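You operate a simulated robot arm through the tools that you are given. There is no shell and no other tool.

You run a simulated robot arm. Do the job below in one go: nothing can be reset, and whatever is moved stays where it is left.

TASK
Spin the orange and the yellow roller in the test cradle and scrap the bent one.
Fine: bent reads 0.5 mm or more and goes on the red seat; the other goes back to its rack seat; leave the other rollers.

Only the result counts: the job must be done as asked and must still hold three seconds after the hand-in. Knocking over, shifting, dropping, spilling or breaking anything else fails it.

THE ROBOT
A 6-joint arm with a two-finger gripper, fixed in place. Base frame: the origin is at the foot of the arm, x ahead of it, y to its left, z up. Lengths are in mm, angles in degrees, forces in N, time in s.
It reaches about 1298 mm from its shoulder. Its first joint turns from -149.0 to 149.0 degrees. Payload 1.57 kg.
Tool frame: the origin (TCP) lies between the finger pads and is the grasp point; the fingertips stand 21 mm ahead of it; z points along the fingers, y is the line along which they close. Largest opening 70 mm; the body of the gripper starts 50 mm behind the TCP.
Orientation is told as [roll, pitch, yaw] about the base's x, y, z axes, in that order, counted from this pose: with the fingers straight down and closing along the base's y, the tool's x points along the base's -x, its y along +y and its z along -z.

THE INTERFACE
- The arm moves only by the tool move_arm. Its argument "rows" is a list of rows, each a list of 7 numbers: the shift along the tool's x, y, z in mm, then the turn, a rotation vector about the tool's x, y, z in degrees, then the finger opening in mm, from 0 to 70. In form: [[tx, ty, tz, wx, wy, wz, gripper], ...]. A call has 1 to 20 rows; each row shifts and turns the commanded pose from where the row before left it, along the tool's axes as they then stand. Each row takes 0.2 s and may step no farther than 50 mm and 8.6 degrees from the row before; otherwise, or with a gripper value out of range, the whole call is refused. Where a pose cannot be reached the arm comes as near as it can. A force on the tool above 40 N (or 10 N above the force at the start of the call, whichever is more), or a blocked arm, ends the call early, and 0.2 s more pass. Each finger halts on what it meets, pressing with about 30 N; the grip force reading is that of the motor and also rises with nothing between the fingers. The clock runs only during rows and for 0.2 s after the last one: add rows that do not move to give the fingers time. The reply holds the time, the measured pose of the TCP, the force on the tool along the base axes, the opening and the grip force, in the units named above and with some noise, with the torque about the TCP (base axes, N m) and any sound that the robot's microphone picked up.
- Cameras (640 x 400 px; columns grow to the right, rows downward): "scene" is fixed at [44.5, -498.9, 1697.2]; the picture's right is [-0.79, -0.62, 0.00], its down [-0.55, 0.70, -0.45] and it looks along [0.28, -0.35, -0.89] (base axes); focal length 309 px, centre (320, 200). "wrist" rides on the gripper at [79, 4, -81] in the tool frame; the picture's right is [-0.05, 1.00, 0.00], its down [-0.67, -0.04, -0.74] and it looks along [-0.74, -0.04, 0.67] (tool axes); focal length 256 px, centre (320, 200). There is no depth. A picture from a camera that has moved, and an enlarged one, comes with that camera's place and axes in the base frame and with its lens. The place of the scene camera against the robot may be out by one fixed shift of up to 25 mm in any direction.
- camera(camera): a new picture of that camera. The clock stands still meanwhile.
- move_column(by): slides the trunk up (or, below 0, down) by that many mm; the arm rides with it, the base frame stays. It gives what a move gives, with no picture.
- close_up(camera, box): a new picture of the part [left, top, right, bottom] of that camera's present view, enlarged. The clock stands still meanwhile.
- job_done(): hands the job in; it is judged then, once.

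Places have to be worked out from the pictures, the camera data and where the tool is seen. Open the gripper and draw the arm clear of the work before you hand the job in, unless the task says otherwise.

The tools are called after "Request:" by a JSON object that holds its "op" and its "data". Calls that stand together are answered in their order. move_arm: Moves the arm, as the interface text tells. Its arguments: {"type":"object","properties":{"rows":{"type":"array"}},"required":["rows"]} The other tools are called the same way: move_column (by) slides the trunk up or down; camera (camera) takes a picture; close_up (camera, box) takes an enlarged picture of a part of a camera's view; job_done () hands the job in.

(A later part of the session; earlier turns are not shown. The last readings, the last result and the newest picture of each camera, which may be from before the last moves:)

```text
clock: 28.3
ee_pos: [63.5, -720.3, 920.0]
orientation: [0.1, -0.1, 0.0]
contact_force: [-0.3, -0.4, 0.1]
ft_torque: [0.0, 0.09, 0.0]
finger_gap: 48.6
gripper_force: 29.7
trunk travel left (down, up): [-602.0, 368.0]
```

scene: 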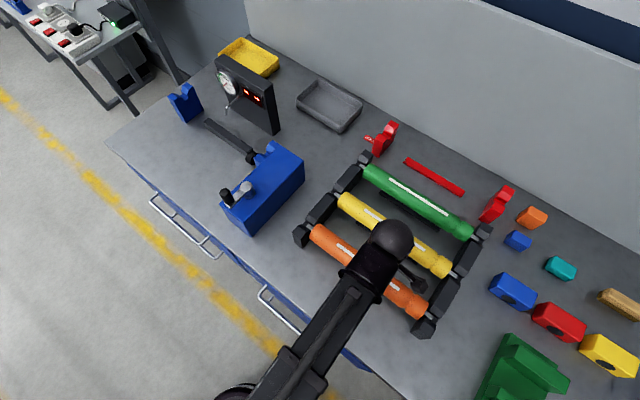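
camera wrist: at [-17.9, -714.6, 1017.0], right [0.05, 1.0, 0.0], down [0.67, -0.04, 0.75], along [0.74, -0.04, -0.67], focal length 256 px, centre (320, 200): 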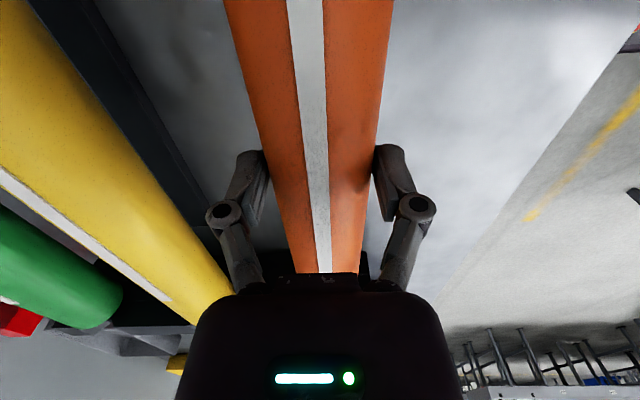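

Grip stayed at 29.7 N with target 0, and the vertical load changed by -6 N over 2 mm. I'll keep lifting in small steps.

Request:
{"op": "move_column", "data": {"by": 3}}

Request:
{"op": "move_column", "data": {"by": 5}}

Request:
{"op": "camera", "data": {"camera": "wrist"}}

```text
clock: 28.8
ee_pos: [62.1, -721.1, 924.5]
orientation: [0.0, 0.0, 0.0]
contact_force: [0.3, 0.2, -5.6]
ft_torque: [0.0, 0.08, 0.01]
finger_gap: 48.4
gripper_force: 30.2
trunk travel left (down, up): [-605.0, 365.0]
```

```text
clock: 29.3
ee_pos: [62.6, -720.7, 928.0]
orientation: [0.0, 0.0, 0.0]
contact_force: [0.4, -0.5, -5.9]
ft_torque: [-0.02, 0.09, -0.03]
finger_gap: 48.5
gripper_force: 30.1
trunk travel left (down, up): [-610.0, 360.0]
```

```text
taken
camera wrist: at [-17.8, -715.0, 1009.6], right [0.05, 1.0, 0.0], down [0.67, -0.04, 0.74], along [0.74, -0.04, -0.67], focal length 256 px, centre (320, 200)
```

wrist: 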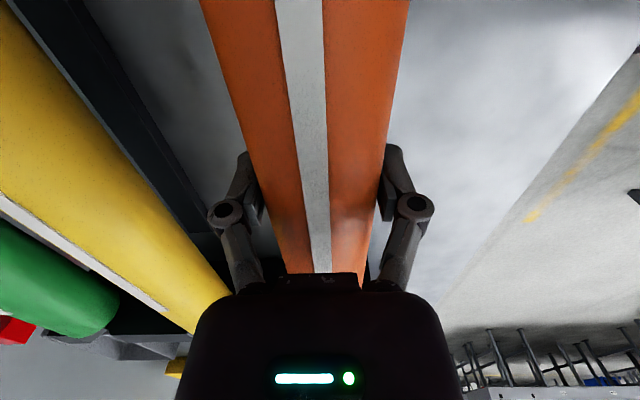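

The roller is now lifted: about 5.9 N on the tool, with torque matching the 15 mm off-centre grip. I'll raise it to carrying height.

Request:
{"op": "move_column", "data": {"by": 40}}

Request:
{"op": "move_column", "data": {"by": 110}}

Request:
{"op": "camera", "data": {"camera": "wrist"}}

Request:
{"op": "camera", "data": {"camera": "scene"}}

```text
clock: 30.2
ee_pos: [64.6, -720.7, 968.3]
orientation: [0.0, -0.1, 0.0]
contact_force: [0.7, 0.4, -4.9]
ft_torque: [-0.03, 0.07, 0.01]
finger_gap: 48.4
gripper_force: 29.8
trunk travel left (down, up): [-650.0, 320.0]
```

```text
clock: 31.6
ee_pos: [63.3, -720.2, 1078.4]
orientation: [0.0, 0.1, 0.0]
contact_force: [-0.3, -0.7, -5.6]
ft_torque: [0.03, 0.12, -0.02]
finger_gap: 48.3
gripper_force: 30.1
trunk travel left (down, up): [-760.0, 210.0]
```

```text
taken
camera wrist: at [-17.9, -715.1, 1159.5], right [0.05, 1.0, 0.0], down [0.67, -0.04, 0.74], along [0.74, -0.04, -0.67], focal length 256 px, centre (320, 200)
```

wrist: 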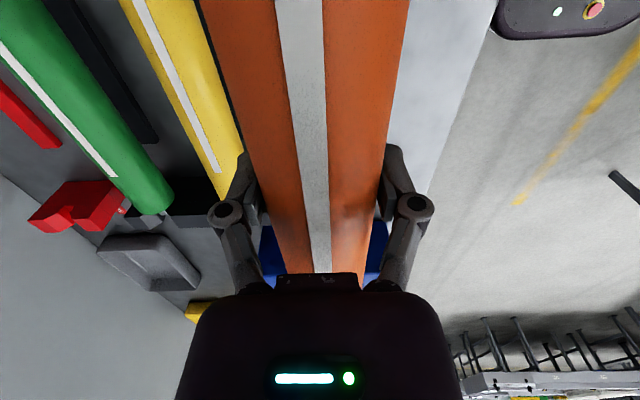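

```text
taken
```

scene: 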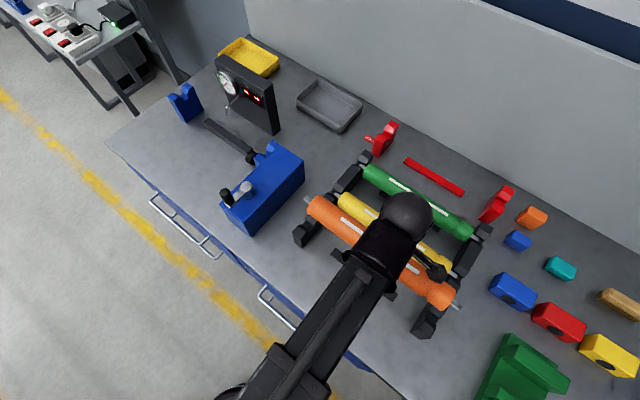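

Roller held steady at carry height. The grip centred at y≈-720.4 by the arm's readings, against my camera estimate of -718, so camera-based y values read about 1–2 mm too high and the cradle V is probably at y≈-809. I'll carry it over the cradle to about (650,-800).

Request:
{"op": "move_arm", "data": {"rows": [[-20, -3, 0, 0, 0, 0, 0], [-32, -4.4, 0, 0, 0, 0, 0], [-32, -4.4, 0, 0, 0, 0, 0], [-32, -4.4, 0, 0, 0, 0, 0], [-32, -4.4, 0, 0, 0, 0, 0], [-32, -4.4, 0, 0, 0, 0, 0], [-32, -4.4, 0, 0, 0, 0, 0], [-32, -4.4, 0, 0, 0, 0, 0], [-32, -4.4, 0, 0, 0, 0, 0], [-32, -4.4, 0, 0, 0, 0, 0], [-32, -4.4, 0, 0, 0, 0, 0], [-32, -4.4, 0, 0, 0, 0, 0], [-32, -4.4, 0, 0, 0, 0, 0], [-32, -4.4, 0, 0, 0, 0, 0], [-32, -4.4, 0, 0, 0, 0, 0], [-32, -4.4, 0, 0, 0, 0, 0], [-32, -4.4, 0, 0, 0, 0, 0], [-32, -4.4, 0, 0, 0, 0, 0], [-23, -2.6, 0, 0, 0, 0, 0], [0, 0, 0, 0, 0, 0, 0]]}}

Request:
{"op": "camera", "data": {"camera": "scene"}}

Request:
{"op": "camera", "data": {"camera": "wrist"}}

```text
clock: 35.8
ee_pos: [650.1, -801.5, 1076.9]
orientation: [0.1, -0.1, 0.0]
contact_force: [0.2, 0.0, -4.8]
ft_torque: [0.0, 0.14, 0.0]
finger_gap: 48.5
gripper_force: 30.0
trunk travel left (down, up): [-760.0, 210.0]
```

```text
taken
```

scene: 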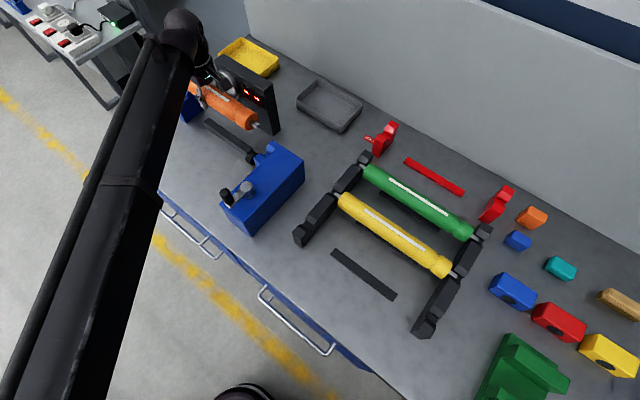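

```text
taken
camera wrist: at [569.1, -796.0, 1159.5], right [0.05, 1.0, 0.0], down [0.67, -0.04, 0.74], along [0.74, -0.04, -0.67], focal length 256 px, centre (320, 200)
```

wrist: 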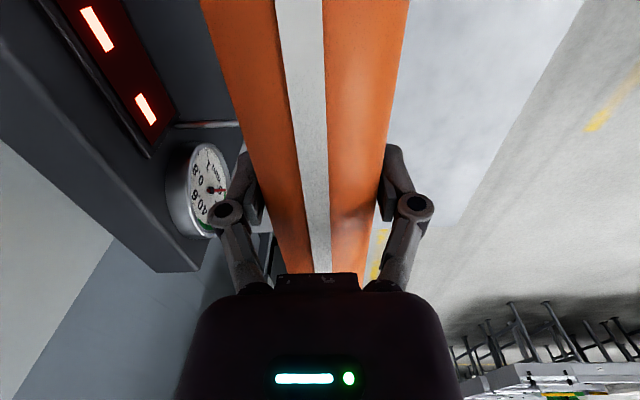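

The roller is over the cradle and offset about 8 mm in +y, clear of the feeler. I'll lower in stages and check with the scene camera.

Request:
{"op": "move_column", "data": {"by": -80}}

Request:
{"op": "close_up", "data": {"camera": "scene", "box": [160, 50, 320, 200]}}

Request:
{"op": "camera", "data": {"camera": "scene"}}

Request:
{"op": "camera", "data": {"camera": "wrist"}}

```text
clock: 37.0
ee_pos: [651.1, -801.2, 998.1]
orientation: [0.0, 0.0, 0.1]
contact_force: [-0.1, -0.1, -4.7]
ft_torque: [-0.03, 0.09, 0.0]
finger_gap: 48.4
gripper_force: 30.3
trunk travel left (down, up): [-680.0, 290.0]
```

```text
2.67 times, centred on (240, 125) of scene
camera zoom: at [44.5, -498.9, 1697.2], right [-0.79, -0.62, 0.0], down [-0.55, 0.7, -0.45], along [0.28, -0.35, -0.89], focal length 823 px, centre (533, 400)
```

zoom: 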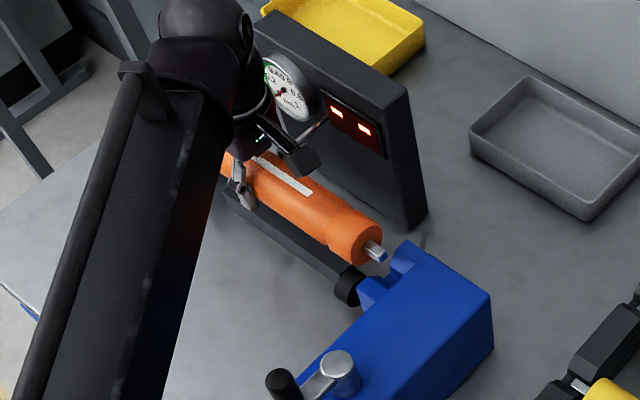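

```text
taken
```

scene: 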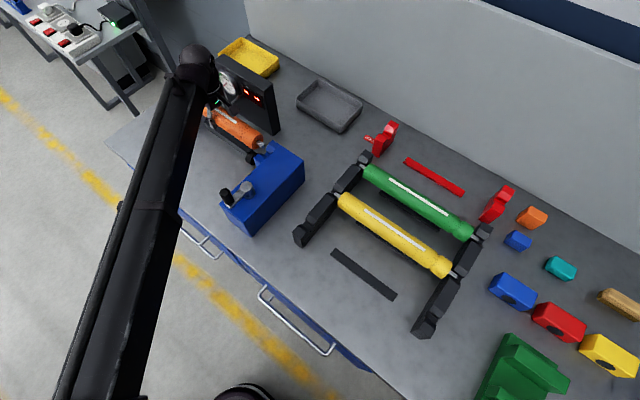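

```text
taken
camera wrist: at [569.1, -796.0, 1079.5], right [0.05, 1.0, 0.0], down [0.67, -0.04, 0.74], along [0.74, -0.04, -0.67], focal length 256 px, centre (320, 200)
```

wrist: 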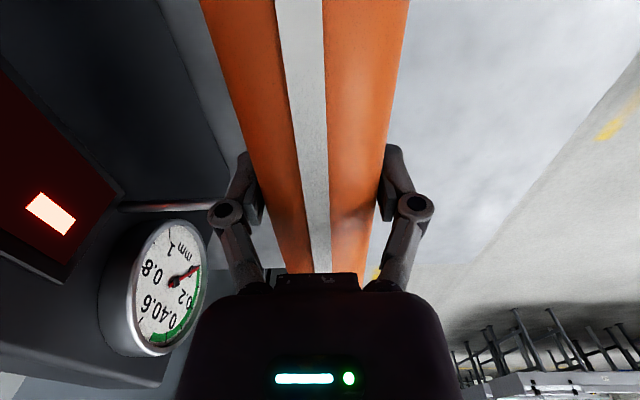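

Clear of the feeler so far. I'll lower another 22 mm so the stubs sit just above the prongs, then zoom in at both ends.

Request:
{"op": "move_column", "data": {"by": -22}}

Request:
{"op": "close_up", "data": {"camera": "scene", "box": [235, 110, 295, 160]}}

Request:
{"op": "close_up", "data": {"camera": "scene", "box": [160, 70, 240, 140]}}

Request:
{"op": "close_up", "data": {"camera": "wrist", "box": [180, 180, 460, 300]}}

```text
clock: 37.6
ee_pos: [650.9, -802.0, 975.9]
orientation: [0.0, 0.0, 0.0]
contact_force: [-0.4, 0.3, -5.2]
ft_torque: [0.0, 0.07, -0.01]
finger_gap: 48.3
gripper_force: 29.9
trunk travel left (down, up): [-658.0, 312.0]
```

```text
8.00 times, centred on (265, 135) of scene
camera zoom: at [44.5, -498.9, 1697.2], right [-0.79, -0.62, 0.0], down [-0.55, 0.7, -0.45], along [0.28, -0.35, -0.89], focal length 2469 px, centre (760, 720)
```

zoom: 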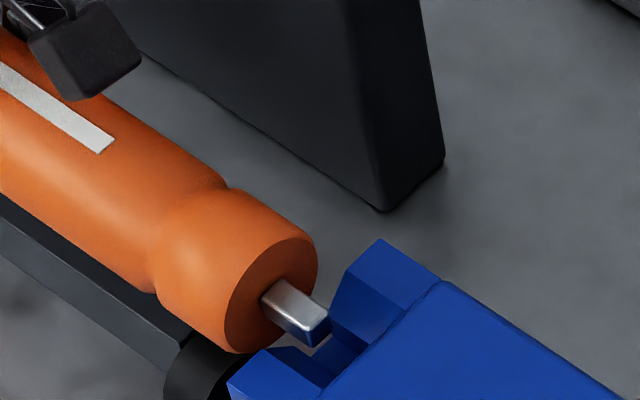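

```text
5.71 times, centred on (200, 105) of scene
camera zoom: at [44.5, -498.9, 1697.2], right [-0.79, -0.62, 0.0], down [-0.55, 0.7, -0.45], along [0.28, -0.35, -0.89], focal length 1764 px, centre (1006, 743)
```

zoom: 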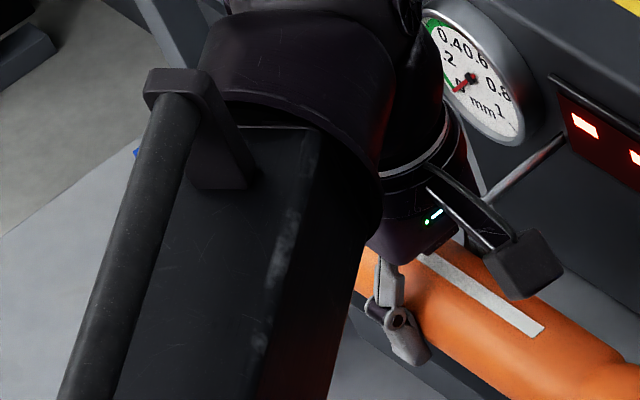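

```text
2.29 times, centred on (320, 240) of wrist
camera zoom: at [569.0, -795.9, 1057.5], right [0.05, 1.0, 0.0], down [0.67, -0.04, 0.74], along [0.74, -0.04, -0.67], focal length 585 px, centre (320, 109)
```

zoom: 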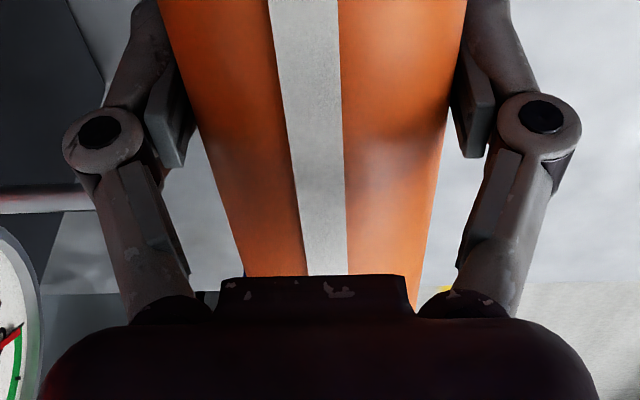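

At the box end, the stub sits inside the plate's x-range with about 5 mm of body clearance. Relative to the roller, the V centre looks to be at y≈-810/-811. I'll lower 10 mm at this offset, then work diagonally into the V, watching forces.

Request:
{"op": "move_column", "data": {"by": -10}}

Request:
{"op": "close_up", "data": {"camera": "scene", "box": [235, 110, 295, 160]}}

Request:
{"op": "close_up", "data": {"camera": "wrist", "box": [60, 60, 320, 300]}}

```text
clock: 38.2
ee_pos: [650.3, -801.5, 966.1]
orientation: [-0.1, 0.0, 0.0]
contact_force: [-0.7, -0.7, -5.4]
ft_torque: [-0.01, 0.09, 0.02]
finger_gap: 48.6
gripper_force: 29.8
trunk travel left (down, up): [-648.0, 322.0]
```

```text
8.00 times, centred on (265, 135) of scene
camera zoom: at [44.5, -498.9, 1697.2], right [-0.79, -0.62, 0.0], down [-0.55, 0.7, -0.45], along [0.28, -0.35, -0.89], focal length 2469 px, centre (760, 720)
```

zoom: 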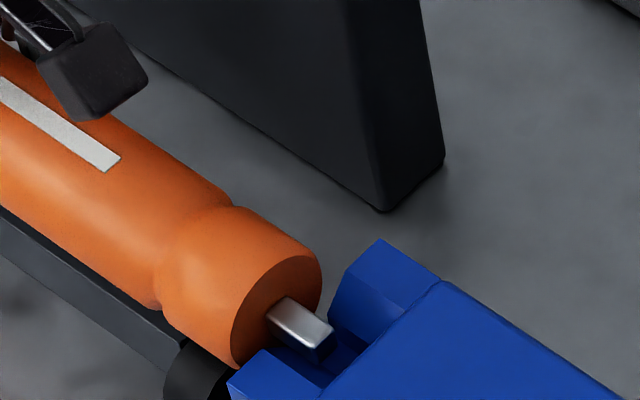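

```text
1.67 times, centred on (190, 180) of wrist
camera zoom: at [569.1, -795.9, 1047.4], right [0.05, 1.0, 0.0], down [0.67, -0.04, 0.74], along [0.74, -0.04, -0.67], focal length 427 px, centre (537, 233)
```

zoom: 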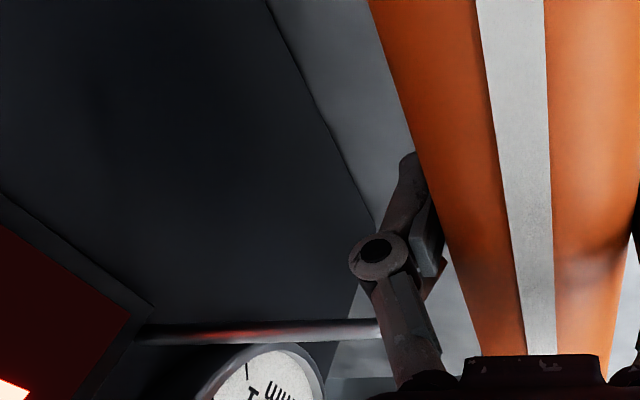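

Force unchanged. I'll shift 4 mm toward the V centre and lower 4 mm.

Request:
{"op": "move_arm", "data": {"rows": [[0, -2, 0, 0, 0, 0, 0], [0, -2, 0, 0, 0, 0, 0], [0, 0, 0, 0, 0, 0, 0]]}}

Request:
{"op": "move_column", "data": {"by": -4}}

Request:
{"op": "move_arm", "data": {"rows": [[0, -2, 0, 0, 0, 0, 0], [0, 0, 0, 0, 0, 0, 0]]}}

```text
clock: 39.0
ee_pos: [649.8, -805.0, 966.3]
orientation: [0.0, 0.0, 0.0]
contact_force: [0.5, -0.8, -4.9]
ft_torque: [0.0, 0.1, -0.02]
finger_gap: 48.5
gripper_force: 29.7
trunk travel left (down, up): [-648.0, 322.0]
```

```text
clock: 39.5
ee_pos: [650.1, -804.8, 961.4]
orientation: [0.0, 0.1, 0.0]
contact_force: [-0.7, 0.4, -6.5]
ft_torque: [-0.01, 0.1, 0.0]
finger_gap: 48.5
gripper_force: 30.5
trunk travel left (down, up): [-644.0, 326.0]
```

```text
clock: 40.1
ee_pos: [650.2, -806.9, 961.7]
orientation: [0.1, 0.0, 0.1]
contact_force: [-0.4, -0.4, -5.9]
ft_torque: [0.02, 0.12, -0.03]
finger_gap: 48.3
gripper_force: 29.8
trunk travel left (down, up): [-644.0, 326.0]
```

Still no contact forces at y≈-807, z≈961.6. I'll step down and inward a little more, then check the picture.

Request:
{"op": "move_column", "data": {"by": -3}}

Request:
{"op": "move_arm", "data": {"rows": [[0, -2, 0, 0, 0, 0, 0], [0, 0, 0, 0, 0, 0, 0]]}}

Request:
{"op": "close_up", "data": {"camera": "scene", "box": [235, 110, 295, 160]}}

Request:
{"op": "close_up", "data": {"camera": "scene", "box": [200, 70, 280, 140]}}

```text
clock: 40.7
ee_pos: [650.6, -806.3, 959.7]
orientation: [0.1, 0.0, 0.0]
contact_force: [-0.4, -0.5, -5.2]
ft_torque: [0.01, 0.06, 0.0]
finger_gap: 48.7
gripper_force: 30.2
trunk travel left (down, up): [-641.0, 329.0]
```

```text
clock: 41.3
ee_pos: [649.8, -808.5, 959.0]
orientation: [0.0, 0.0, 0.1]
contact_force: [0.4, -0.8, -5.8]
ft_torque: [-0.02, 0.07, 0.02]
finger_gap: 48.5
gripper_force: 30.1
trunk travel left (down, up): [-641.0, 329.0]
```

```text
8.00 times, centred on (265, 135) of scene
camera zoom: at [44.5, -498.9, 1697.2], right [-0.79, -0.62, 0.0], down [-0.55, 0.7, -0.45], along [0.28, -0.35, -0.89], focal length 2469 px, centre (760, 720)
```

zoom: 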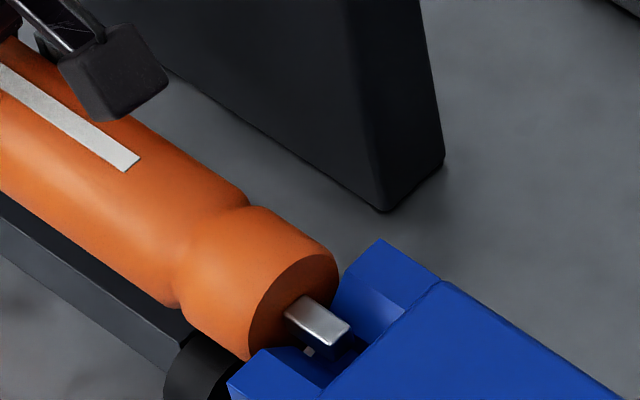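

```text
5.71 times, centred on (240, 105) of scene
camera zoom: at [44.5, -498.9, 1697.2], right [-0.79, -0.62, 0.0], down [-0.55, 0.7, -0.45], along [0.28, -0.35, -0.89], focal length 1764 px, centre (777, 743)
```

zoom: 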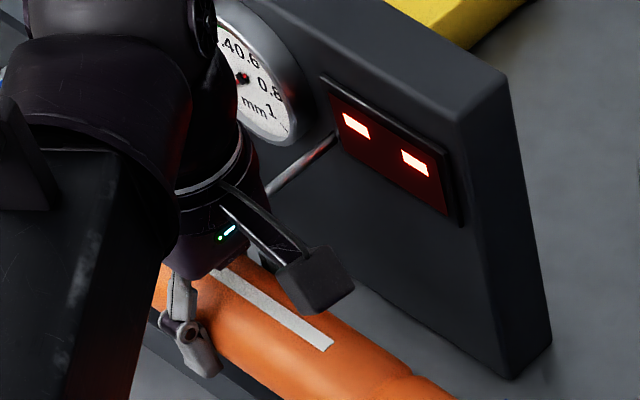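

The stub is now hovering in the V above the slot. I'll keep lowering in small steps at y≈-809.

Request:
{"op": "move_column", "data": {"by": -3}}

Request:
{"op": "move_column", "data": {"by": -3}}

Request:
{"op": "close_up", "data": {"camera": "scene", "box": [235, 110, 295, 160]}}

```text
clock: 41.8
ee_pos: [649.6, -808.2, 955.9]
orientation: [0.1, 0.0, -0.1]
contact_force: [-0.1, -0.2, -5.8]
ft_torque: [0.0, 0.09, 0.0]
finger_gap: 48.5
gripper_force: 30.0
trunk travel left (down, up): [-638.0, 332.0]
```

```text
clock: 42.3
ee_pos: [649.4, -809.2, 953.1]
orientation: [0.0, 0.0, 0.1]
contact_force: [-0.3, 0.2, -5.1]
ft_torque: [-0.01, 0.12, 0.02]
finger_gap: 48.8
gripper_force: 30.0
trunk travel left (down, up): [-635.0, 335.0]
```

```text
8.00 times, centred on (265, 135) of scene
camera zoom: at [44.5, -498.9, 1697.2], right [-0.79, -0.62, 0.0], down [-0.55, 0.7, -0.45], along [0.28, -0.35, -0.89], focal length 2469 px, centre (760, 720)
```

zoom: 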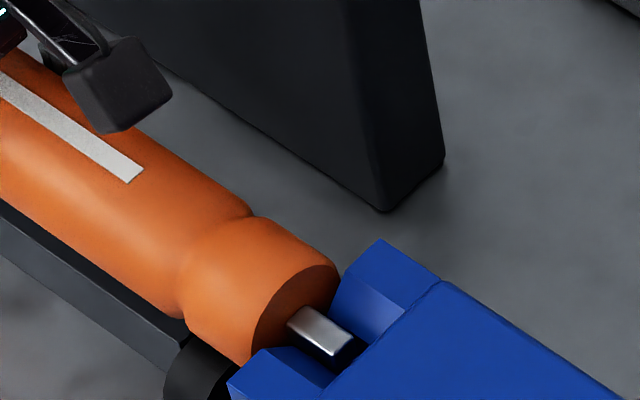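

Still free at z≈953. I'll go down in 3 mm steps watching for seat contact.

Request:
{"op": "move_column", "data": {"by": -3}}

Request:
{"op": "move_column", "data": {"by": -2}}

Request:
{"op": "close_up", "data": {"camera": "scene", "box": [235, 110, 295, 160]}}

```text
clock: 42.8
ee_pos: [650.4, -809.9, 950.1]
orientation: [-0.1, 0.0, 0.0]
contact_force: [0.6, 0.1, -5.2]
ft_torque: [0.01, 0.07, 0.01]
finger_gap: 48.5
gripper_force: 30.5
trunk travel left (down, up): [-632.0, 338.0]
```

```text
clock: 43.4
ee_pos: [649.9, -810.0, 947.0]
orientation: [0.1, 0.0, 0.0]
contact_force: [0.4, 0.1, -6.3]
ft_torque: [-0.04, 0.12, 0.0]
finger_gap: 48.4
gripper_force: 30.2
trunk travel left (down, up): [-630.0, 340.0]
```

```text
8.00 times, centred on (265, 135) of scene
camera zoom: at [44.5, -498.9, 1697.2], right [-0.79, -0.62, 0.0], down [-0.55, 0.7, -0.45], along [0.28, -0.35, -0.89], focal length 2469 px, centre (760, 720)
```

zoom: 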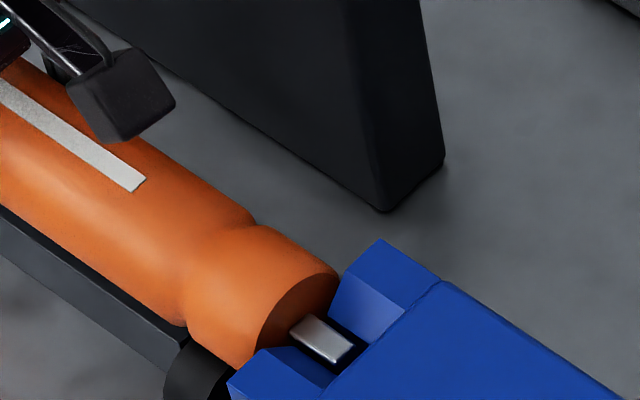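

The stub has entered the slot cleanly. Continuing in 2 mm steps.

Request:
{"op": "move_column", "data": {"by": -2}}

Request:
{"op": "move_column", "data": {"by": -2}}

Request:
{"op": "move_column", "data": {"by": -2}}

```text
clock: 43.9
ee_pos: [650.4, -808.5, 946.4]
orientation: [0.0, -0.1, -0.1]
contact_force: [-0.6, -0.1, -5.1]
ft_torque: [-0.01, 0.09, 0.02]
finger_gap: 48.5
gripper_force: 30.1
trunk travel left (down, up): [-628.0, 342.0]
```

```text
clock: 44.4
ee_pos: [650.1, -807.7, 944.8]
orientation: [-0.1, -0.1, 0.0]
contact_force: [1.2, 0.0, -2.0]
ft_torque: [0.0, -0.72, -0.13]
finger_gap: 48.7
gripper_force: 30.3
trunk travel left (down, up): [-626.0, 344.0]
```

```text
clock: 44.9
ee_pos: [649.8, -808.4, 943.6]
orientation: [-0.1, -0.1, 0.0]
contact_force: [6.0, -6.3, 16.9]
ft_torque: [0.05, 0.13, -0.07]
finger_gap: 48.7
gripper_force: 29.6
trunk travel left (down, up): [-624.0, 346.0]
```

Seat contact: the far post touched first at z≈945, then both ends carried load at T=-624. I'll back off 1 mm to relax, then open slowly.

Request:
{"op": "move_column", "data": {"by": 1}}

Request:
{"op": "move_arm", "data": {"rows": [[0, 0, 0, 0, 0, 0, 48], [0, 0, 0, 0, 0, 0, 50], [0, 0, 0, 0, 0, 0, 53], [0, 0, 0, 0, 0, 0, 57], [0, 0, 0, 0, 0, 0, 60], [0, 0, 0, 0, 0, 0, 60]]}}

Request:
{"op": "close_up", "data": {"camera": "scene", "box": [235, 110, 295, 160]}}

Request:
{"op": "camera", "data": {"camera": "wrist"}}

```text
clock: 45.4
ee_pos: [649.3, -808.2, 943.7]
orientation: [-0.1, -0.1, -0.1]
contact_force: [3.6, -3.7, 8.4]
ft_torque: [-0.11, -0.29, 0.0]
finger_gap: 48.7
gripper_force: 30.2
trunk travel left (down, up): [-625.0, 345.0]
```

```text
clock: 46.8
ee_pos: [649.9, -808.4, 944.8]
orientation: [0.0, 0.0, 0.1]
contact_force: [0.1, 0.1, 0.2]
ft_torque: [0.0, 0.0, 0.01]
finger_gap: 60.1
gripper_force: 0.0
trunk travel left (down, up): [-625.0, 345.0]
```

```text
8.00 times, centred on (265, 135) of scene
camera zoom: at [44.5, -498.9, 1697.2], right [-0.79, -0.62, 0.0], down [-0.55, 0.7, -0.45], along [0.28, -0.35, -0.89], focal length 2469 px, centre (760, 720)
```

zoom: 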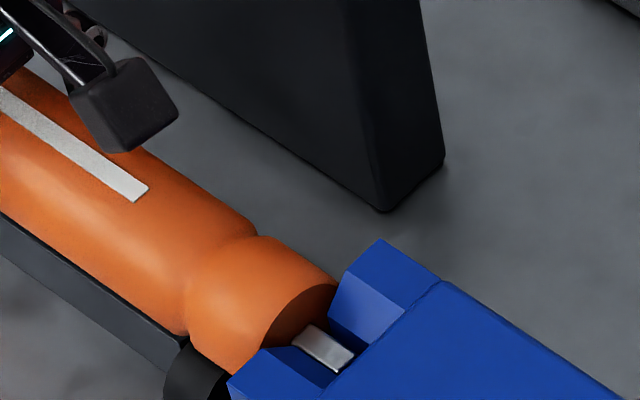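

```text
taken
camera wrist: at [568.9, -802.9, 1024.9], right [0.05, 1.0, 0.0], down [0.67, -0.04, 0.74], along [0.74, -0.04, -0.67], focal length 256 px, centre (320, 200)
```

wrist: 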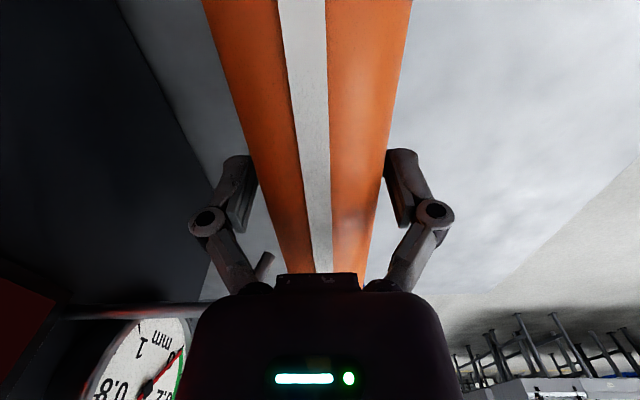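

The roller has settled in the cradle and the fingers are free. I'll raise the column clear and look at the cradle and gauge.

Request:
{"op": "move_column", "data": {"by": 30}}

Request:
{"op": "move_column", "data": {"by": 110}}

Request:
{"op": "camera", "data": {"camera": "wrist"}}

Request:
{"op": "close_up", "data": {"camera": "wrist", "box": [0, 0, 320, 290]}}

Request:
{"op": "close_up", "data": {"camera": "scene", "box": [160, 50, 320, 240]}}

```text
clock: 47.6
ee_pos: [650.0, -809.0, 973.0]
orientation: [0.0, 0.0, 0.1]
contact_force: [-0.8, -0.4, 0.1]
ft_torque: [0.0, 0.0, 0.01]
finger_gap: 59.9
gripper_force: 0.1
trunk travel left (down, up): [-655.0, 315.0]
```

```text
clock: 49.0
ee_pos: [650.4, -808.3, 1082.7]
orientation: [0.1, 0.1, 0.0]
contact_force: [0.0, 0.5, -0.3]
ft_torque: [0.01, -0.01, 0.0]
finger_gap: 59.9
gripper_force: 0.1
trunk travel left (down, up): [-765.0, 205.0]
```

```text
taken
camera wrist: at [568.9, -803.0, 1164.8], right [0.05, 1.0, 0.0], down [0.67, -0.04, 0.74], along [0.74, -0.04, -0.67], focal length 256 px, centre (320, 200)
```

wrist: 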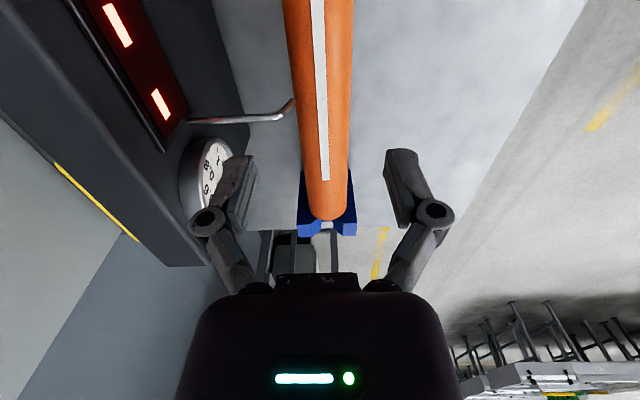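

```text
1.38 times, centred on (160, 145) of wrist
camera zoom: at [568.9, -803.0, 1164.8], right [0.05, 1.0, 0.0], down [0.67, -0.04, 0.74], along [0.74, -0.04, -0.67], focal length 353 px, centre (541, 276)
```

zoom: 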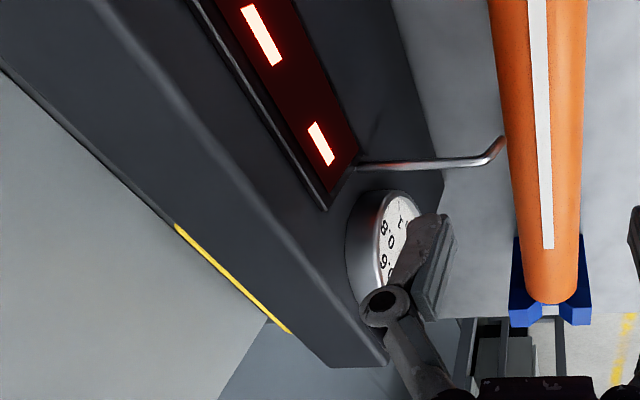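

```text
2.11 times, centred on (240, 145) of scene
camera zoom: at [44.5, -498.9, 1697.2], right [-0.79, -0.62, 0.0], down [-0.55, 0.7, -0.45], along [0.28, -0.35, -0.89], focal length 650 px, centre (488, 316)
```

zoom: 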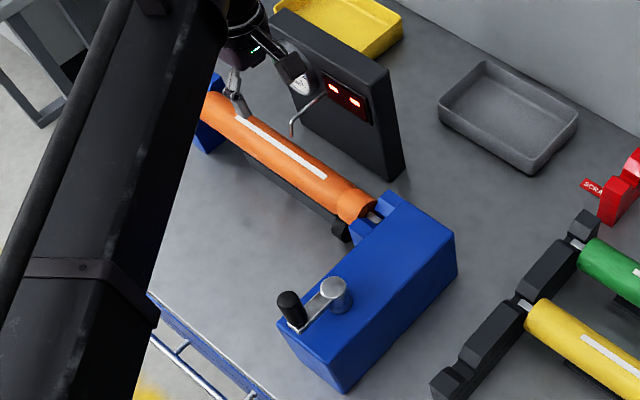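

The orange roller sits in both Vs with the feeler against it, and the display shows dashes. Next I'll go and view the crank knob to locate it for gripping.

Request:
{"op": "move_arm", "data": {"rows": [[38.75, 21, 0, 0, 0, 0, 70], [38.75, 21, 0, 0, 0, 0, 70], [38.75, 21, 0, 0, 0, 0, 70], [38.75, 21, 0, 0, 0, 0, 70], [38.75, 21, 0, 0, 0, 0, 70], [38.75, 21, 0, 0, 0, 0, 70], [38.75, 21, 0, 0, 0, 0, 70], [38.75, 21, 0, 0, 0, 0, 70], [0, 0, 0, 0, 0, 0, 70]]}}

Request:
{"op": "camera", "data": {"camera": "wrist"}}

Request:
{"op": "close_up", "data": {"camera": "wrist", "box": [240, 100, 440, 280]}}

Request:
{"op": "close_up", "data": {"camera": "scene", "box": [160, 50, 320, 240]}}

```text
clock: 51.0
ee_pos: [338.6, -643.1, 1083.5]
orientation: [-0.1, 0.0, 0.0]
contact_force: [-0.1, -0.3, -0.1]
ft_torque: [-0.02, 0.0, -0.04]
finger_gap: 70.0
gripper_force: 0.0
trunk travel left (down, up): [-765.0, 205.0]
```

```text
taken
camera wrist: at [258.3, -636.4, 1164.7], right [0.05, 1.0, 0.0], down [0.67, -0.04, 0.74], along [0.74, -0.04, -0.67], focal length 256 px, centre (320, 200)
```

wrist: 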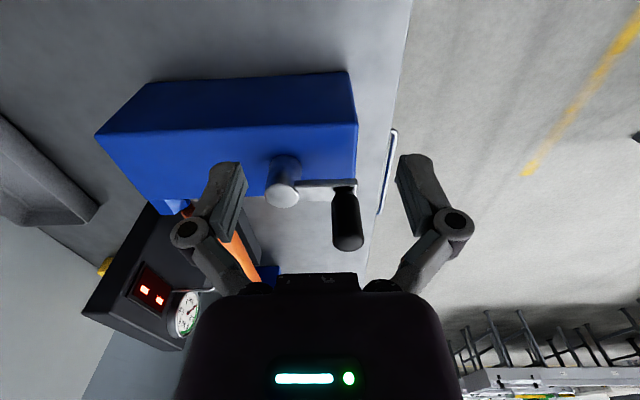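

```text
2.22 times, centred on (340, 190) of wrist
camera zoom: at [258.3, -636.4, 1164.7], right [0.05, 1.0, 0.0], down [0.67, -0.04, 0.74], along [0.74, -0.04, -0.67], focal length 569 px, centre (276, 222)
```

zoom: 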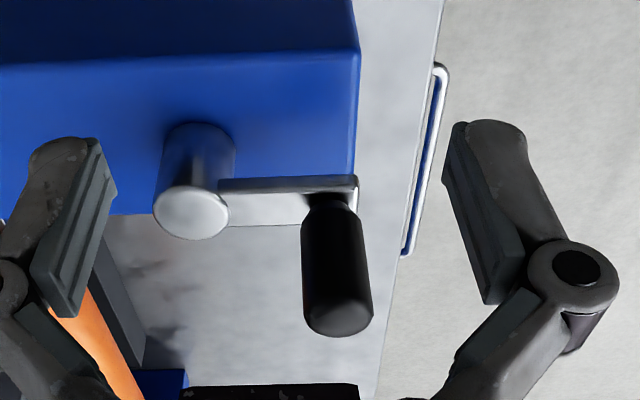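

```text
2.11 times, centred on (240, 145) of scene
camera zoom: at [44.5, -498.9, 1697.2], right [-0.79, -0.62, 0.0], down [-0.55, 0.7, -0.45], along [0.28, -0.35, -0.89], focal length 650 px, centre (488, 316)
```

zoom: 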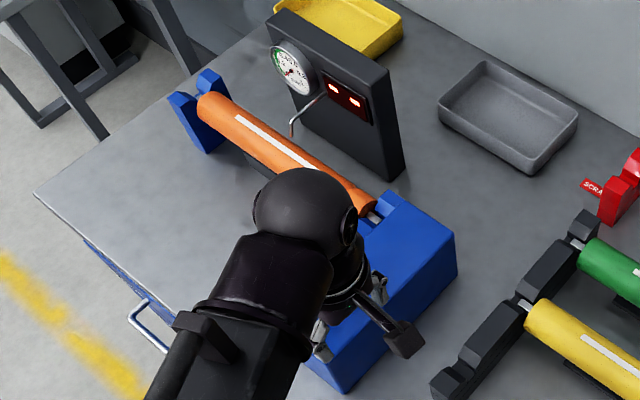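

Triangulating from two views puts the hub axis at about (425,-679) and the knob axis at about (425,-623), spanning z≈1003–1058 with a diameter near 24 mm and a crank radius of about 56 mm. I'll raise slightly, move over the knob, and check.

Request:
{"op": "move_column", "data": {"by": 20}}

Request:
{"op": "move_arm", "data": {"rows": [[-43.8, 8.5, 0, 0, 0, 0, 70], [-43.8, 8.5, 0, 0, 0, 0, 70], [0, 0, 0, 0, 0, 0, 70]]}}

Request:
{"op": "camera", "data": {"camera": "wrist"}}

Request:
{"op": "close_up", "data": {"camera": "wrist", "box": [220, 60, 420, 240]}}

```text
clock: 51.7
ee_pos: [339.7, -640.7, 1102.4]
orientation: [0.0, 0.0, 0.0]
contact_force: [-0.6, -0.5, 0.1]
ft_torque: [-0.03, -0.02, -0.03]
finger_gap: 69.7
gripper_force: 0.1
trunk travel left (down, up): [-785.0, 185.0]
```

```text
clock: 52.5
ee_pos: [425.2, -623.1, 1104.2]
orientation: [-0.1, 0.1, -0.1]
contact_force: [1.2, -0.4, -0.8]
ft_torque: [0.02, 0.0, -0.02]
finger_gap: 70.0
gripper_force: 0.0
trunk travel left (down, up): [-785.0, 185.0]
```

```text
taken
camera wrist: at [344.2, -617.9, 1185.0], right [0.05, 1.0, 0.0], down [0.67, -0.04, 0.75], along [0.74, -0.04, -0.67], focal length 256 px, centre (320, 200)
```

wrist: 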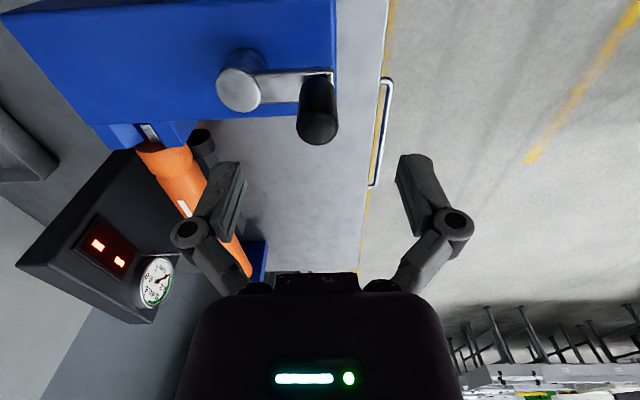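

```text
2.22 times, centred on (320, 150) of wrist
camera zoom: at [344.2, -617.9, 1185.0], right [0.05, 1.0, 0.0], down [0.67, -0.04, 0.75], along [0.74, -0.04, -0.67], focal length 569 px, centre (320, 311)
```

zoom: 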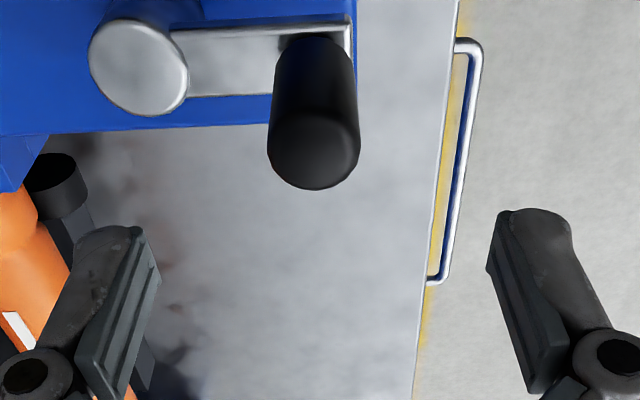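

Refined: knob at (424.3,-623.8), hub at (424.3,-679.7), radius 56. I'll adjust 2 mm and lower the fingers around the knob.

Request:
{"op": "move_arm", "data": {"rows": [[-1, -2, 0, 0, 0, 0, 70], [0, 0, 0, 0, 0, 0, 70]]}}

Request:
{"op": "move_column", "data": {"by": -40}}

Request:
{"op": "move_column", "data": {"by": -28}}

Request:
{"op": "camera", "data": {"camera": "wrist"}}

Request:
{"op": "camera", "data": {"camera": "scene"}}

```text
clock: 53.1
ee_pos: [425.2, -626.1, 1102.3]
orientation: [0.0, 0.0, 0.0]
contact_force: [0.6, 0.0, -0.3]
ft_torque: [0.03, -0.03, -0.02]
finger_gap: 70.1
gripper_force: 0.0
trunk travel left (down, up): [-785.0, 185.0]
```

```text
clock: 53.9
ee_pos: [426.5, -624.5, 1065.1]
orientation: [0.0, 0.0, 0.1]
contact_force: [0.8, 0.9, -0.1]
ft_torque: [-0.02, -0.03, 0.01]
finger_gap: 69.8
gripper_force: 0.2
trunk travel left (down, up): [-745.0, 225.0]
```

```text
clock: 54.6
ee_pos: [424.9, -625.0, 1035.0]
orientation: [0.0, 0.0, 0.0]
contact_force: [0.8, -0.1, -0.3]
ft_torque: [0.01, 0.03, -0.01]
finger_gap: 70.3
gripper_force: 0.0
trunk travel left (down, up): [-717.0, 253.0]
```

```text
taken
camera wrist: at [345.6, -620.5, 1116.9], right [0.05, 1.0, 0.0], down [0.67, -0.04, 0.74], along [0.74, -0.04, -0.67], focal length 256 px, centre (320, 200)
```

wrist: 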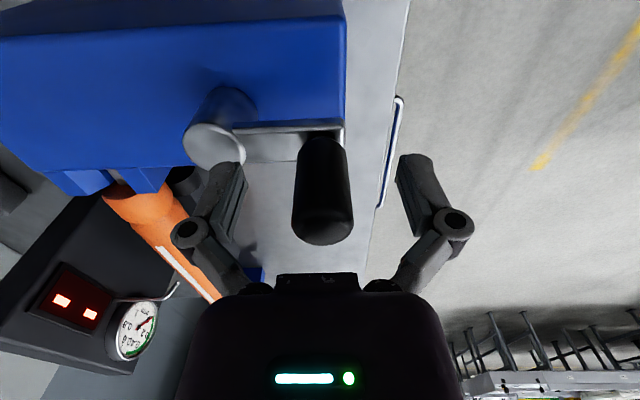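

```text
taken
```

scene: 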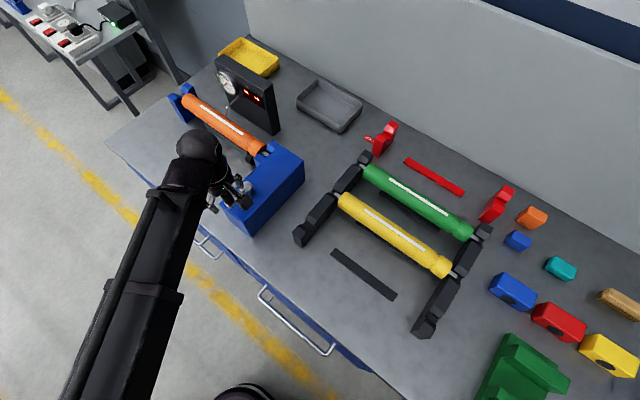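

The knob is centred between the fingers, and the gauge is in view from here. I'll close onto it.

Request:
{"op": "move_arm", "data": {"rows": [[0, 0, 0, 0, 0, 0, 50], [0, 0, 0, 0, 0, 0, 34], [0, 0, 0, 0, 0, 0, 26], [0, 0, 0, 0, 0, 0, 20], [0, 0, 0, 0, 0, 0, 15], [0, 0, 0, 0, 0, 0, 15]]}}

Request:
{"op": "close_up", "data": {"camera": "wrist", "box": [220, 60, 420, 280]}}

```text
clock: 56.0
ee_pos: [426.4, -624.9, 1036.4]
orientation: [-0.1, 0.0, -0.1]
contact_force: [0.4, 8.5, -3.8]
ft_torque: [0.21, -0.03, -0.03]
finger_gap: 23.1
gripper_force: 31.5
trunk travel left (down, up): [-717.0, 253.0]
```

```text
1.82 times, centred on (320, 170) of wrist
camera zoom: at [345.7, -619.6, 1117.1], right [0.05, 1.0, 0.0], down [0.67, -0.04, 0.74], along [0.74, -0.04, -0.67], focal length 465 px, centre (320, 254)
```

zoom: 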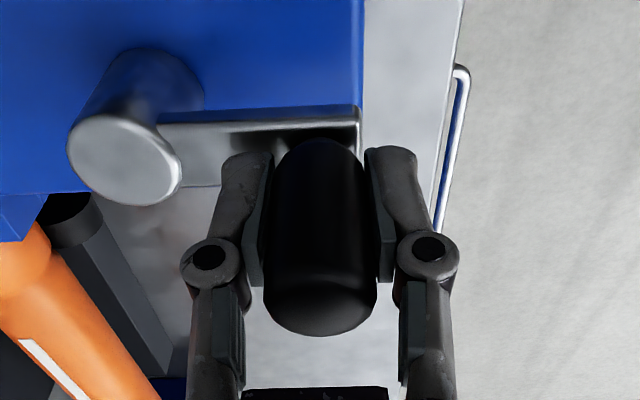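

Gripped at 23.1 mm, with a small +8.5 N y-pull meaning the knob sits about 0.9 mm further +y, which I'll correct for. I'll turn the crank 30° counter-clockwise about the hub as a first test.

Request:
{"op": "move_arm", "data": {"rows": [[9.72, 0.05, 0, 0, 0, 0, 15], [9.43, -2.53, 0, 0, 0, 0, 15], [8.85, -4.13, 0, 0, 0, 0, 15]]}}

Request:
{"op": "camera", "data": {"camera": "wrist"}}

```text
clock: 56.8
ee_pos: [398.2, -634.5, 1035.5]
orientation: [-0.1, 0.1, -0.1]
contact_force: [0.6, -0.3, 0.3]
ft_torque: [0.0, 0.02, 0.0]
finger_gap: 14.9
gripper_force: 0.0
trunk travel left (down, up): [-717.0, 253.0]
```

```text
taken
camera wrist: at [317.6, -627.6, 1117.0], right [0.05, 1.0, 0.0], down [0.67, -0.03, 0.74], along [0.74, -0.04, -0.67], focal length 256 px, centre (320, 200)
```

wrist: 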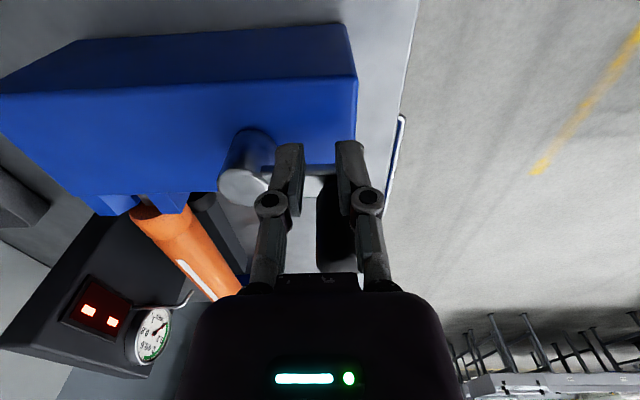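

The fingers slid off along x while the crank stayed put, so friction alone isn't enough; the fingers need to push the knob along its tangent. I'll raise, re-centre over the knob, and yaw -90° so the fingers close along x with the camera on the +y side.

Request:
{"op": "move_column", "data": {"by": 60}}

Request:
{"op": "move_arm", "data": {"rows": [[-27.7, 8.3, 0, 0, 0, 0, 70], [0, 0, 0, 0, 0, 8.182, 70], [0, 0, 0, 0, 0, 8.182, 70], [0, 0, 0, 0, 0, 8.182, 70], [0, 0, 0, 0, 0, 8.182, 70], [0, 0, 0, 0, 0, 8.182, 70], [0, 0, 0, 0, 0, 8.182, 70], [0, 0, 0, 0, 0, 8.182, 70], [0, 0, 0, 0, 0, 8.182, 70], [0, 0, 0, 0, 0, 8.182, 70], [0, 0, 0, 0, 0, 8.182, 70], [0, 0, 0, 0, 0, 8.18, 70], [0, 0, 0, 0, 0, 0, 70]]}}

Request:
{"op": "camera", "data": {"camera": "wrist"}}

Request:
{"op": "camera", "data": {"camera": "scene"}}

```text
clock: 57.8
ee_pos: [399.2, -633.0, 1095.0]
orientation: [0.0, 0.0, 0.0]
contact_force: [-0.4, -0.2, -0.7]
ft_torque: [0.0, 0.04, -0.01]
finger_gap: 14.9
gripper_force: 0.0
trunk travel left (down, up): [-777.0, 193.0]
```

```text
clock: 60.6
ee_pos: [425.7, -625.1, 1095.4]
orientation: [0.0, 0.1, -90.1]
contact_force: [0.0, -0.5, 0.2]
ft_torque: [0.0, 0.0, -0.01]
finger_gap: 70.0
gripper_force: 0.0
trunk travel left (down, up): [-777.0, 193.0]
```

```text
taken
camera wrist: at [429.0, -544.6, 1176.9], right [1.0, -0.06, 0.0], down [-0.04, -0.67, 0.74], along [-0.04, -0.74, -0.67], focal length 256 px, centre (320, 200)
```

wrist: 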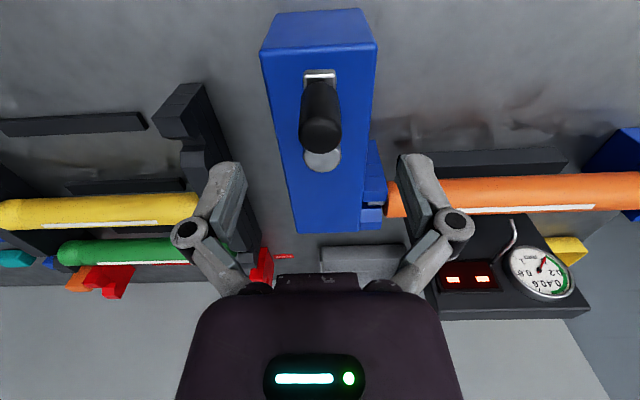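

```text
taken
```

scene: 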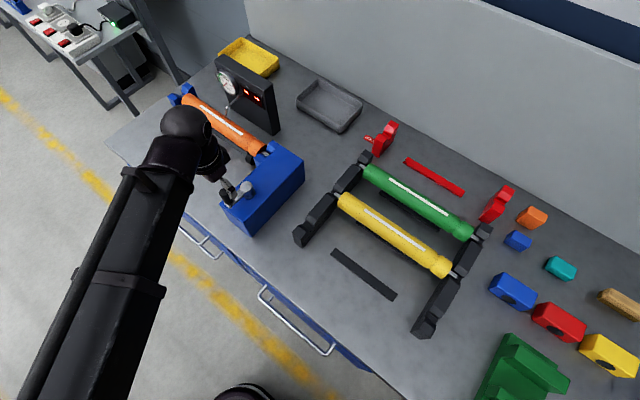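

The view shows the knob centred, with the gauge readable from this side. I'll lower the fingers around the knob, closing along x this time.

Request:
{"op": "move_column", "data": {"by": -61}}

Request:
{"op": "move_arm", "data": {"rows": [[0, 0, 0, 0, 0, 0, 50], [0, 0, 0, 0, 0, 0, 34], [0, 0, 0, 0, 0, 0, 26], [0, 0, 0, 0, 0, 0, 20], [0, 0, 0, 0, 0, 0, 15], [0, 0, 0, 0, 0, 0, 15]]}}

Request:
{"op": "camera", "data": {"camera": "wrist"}}

Request:
{"op": "close_up", "data": {"camera": "wrist", "box": [400, 200, 640, 340]}}

```text
clock: 61.6
ee_pos: [425.9, -625.0, 1033.5]
orientation: [0.1, 0.0, -90.1]
contact_force: [0.6, 0.6, 1.1]
ft_torque: [0.01, 0.03, 0.0]
finger_gap: 69.9
gripper_force: 0.0
trunk travel left (down, up): [-716.0, 254.0]
```

```text
clock: 63.0
ee_pos: [425.8, -626.1, 1033.9]
orientation: [0.0, 0.0, -90.0]
contact_force: [1.0, 0.2, 2.1]
ft_torque: [0.0, -0.01, 0.01]
finger_gap: 22.9
gripper_force: 31.7
trunk travel left (down, up): [-716.0, 254.0]
```

```text
taken
camera wrist: at [428.8, -544.5, 1116.0], right [1.0, -0.05, 0.0], down [-0.04, -0.67, 0.74], along [-0.04, -0.74, -0.67], focal length 256 px, centre (320, 200)
```

wrist: 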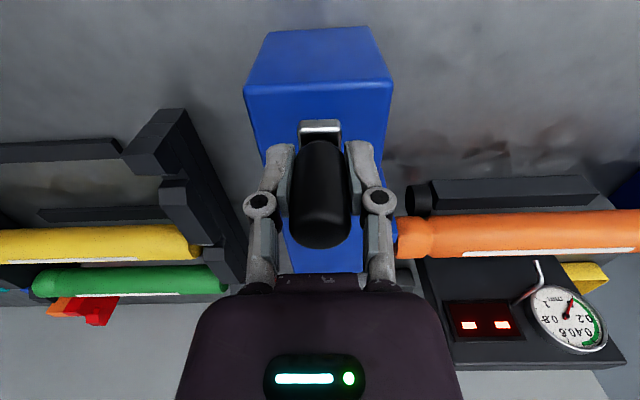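

```text
2.67 times, centred on (520, 270) of wrist
camera zoom: at [428.8, -544.5, 1116.0], right [1.0, -0.05, 0.0], down [-0.04, -0.67, 0.74], along [-0.04, -0.74, -0.67], focal length 683 px, centre (-213, 13)
```

zoom: 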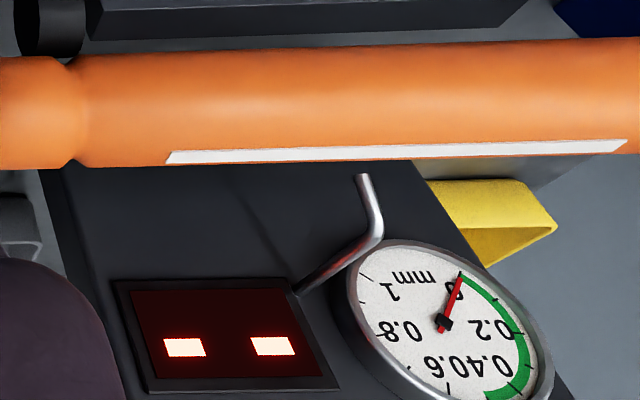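

Centred grip on the knob, and the dial reads 0 with the roller still. I'll turn the crank 32° counter-clockwise with the tool yawing along with it.

Request:
{"op": "move_arm", "data": {"rows": [[-0.55, -7.8, 0, 0, 0, -8, 15], [-0.55, -7.8, 0, 0, 0, -8, 15], [-0.55, -7.8, 0, 0, 0, -8, 15], [-0.55, -7.8, 0, 0, 0, -8, 15]]}}

Request:
{"op": "camera", "data": {"camera": "wrist"}}

```text
clock: 63.5
ee_pos: [424.9, -626.2, 1034.6]
orientation: [1.1, 0.0, -78.9]
contact_force: [16.3, 3.9, 4.5]
ft_torque: [0.35, -0.54, -0.01]
finger_gap: 23.6
gripper_force: 32.1
trunk travel left (down, up): [-716.0, 254.0]
stopped in row 2: the force on the tool passed its limit at 46 N (the readings are from after the stop); the commanded pose is now the measured one
```

```text
taken
camera wrist: at [410.2, -545.6, 1115.8], right [0.99, 0.14, 0.02], down [0.08, -0.66, 0.74], along [0.12, -0.74, -0.67], focal length 256 px, centre (320, 200)
```

wrist: 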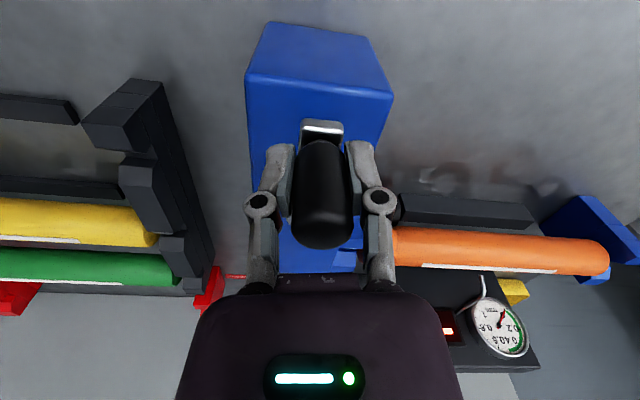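

The crank blocked counter-clockwise at 46 N, so it probably only turns clockwise. I'll rotate the tool back to -90° in place, then try a small clockwise turn.

Request:
{"op": "move_arm", "data": {"rows": [[0, 0, 0, 0, 0, 5.5, 15], [0, 0, 0, 0, 0, 5.5, 15], [0, 0, 0, 0, 0, 0, 15]]}}

Request:
{"op": "move_arm", "data": {"rows": [[-0.1, 2.9, 0, 0, 0, 3, 15], [-0.1, 2.9, 0, 0, 0, 3, 15], [-0.1, 2.9, 0, 0, 0, 3, 15]]}}

Request:
{"op": "camera", "data": {"camera": "wrist"}}

```text
clock: 64.3
ee_pos: [423.7, -624.6, 1033.7]
orientation: [0.8, 0.1, -89.9]
contact_force: [24.6, 5.6, 5.7]
ft_torque: [-0.46, -0.45, -0.04]
finger_gap: 23.4
gripper_force: 32.0
trunk travel left (down, up): [-716.0, 254.0]
```

```text
clock: 65.2
ee_pos: [431.0, -625.3, 1034.1]
orientation: [0.6, 0.3, -99.0]
contact_force: [-0.7, 12.5, -10.1]
ft_torque: [0.01, 0.28, 0.0]
finger_gap: 23.0
gripper_force: 31.9
trunk travel left (down, up): [-716.0, 254.0]
```

```text
taken
camera wrist: at [444.4, -546.9, 1116.3], right [0.98, -0.21, 0.01], down [-0.15, -0.65, 0.74], along [-0.15, -0.73, -0.67], focal length 256 px, centre (320, 200)
```

wrist: 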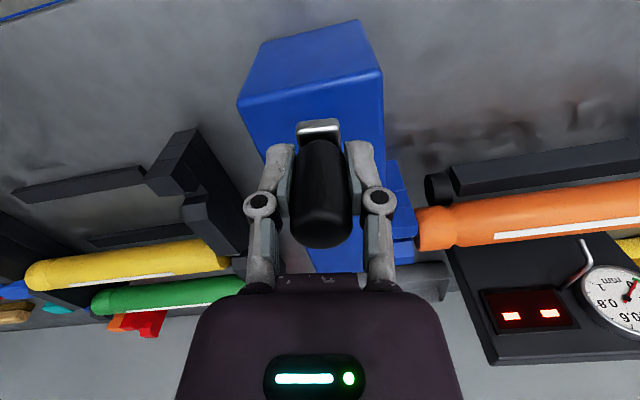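

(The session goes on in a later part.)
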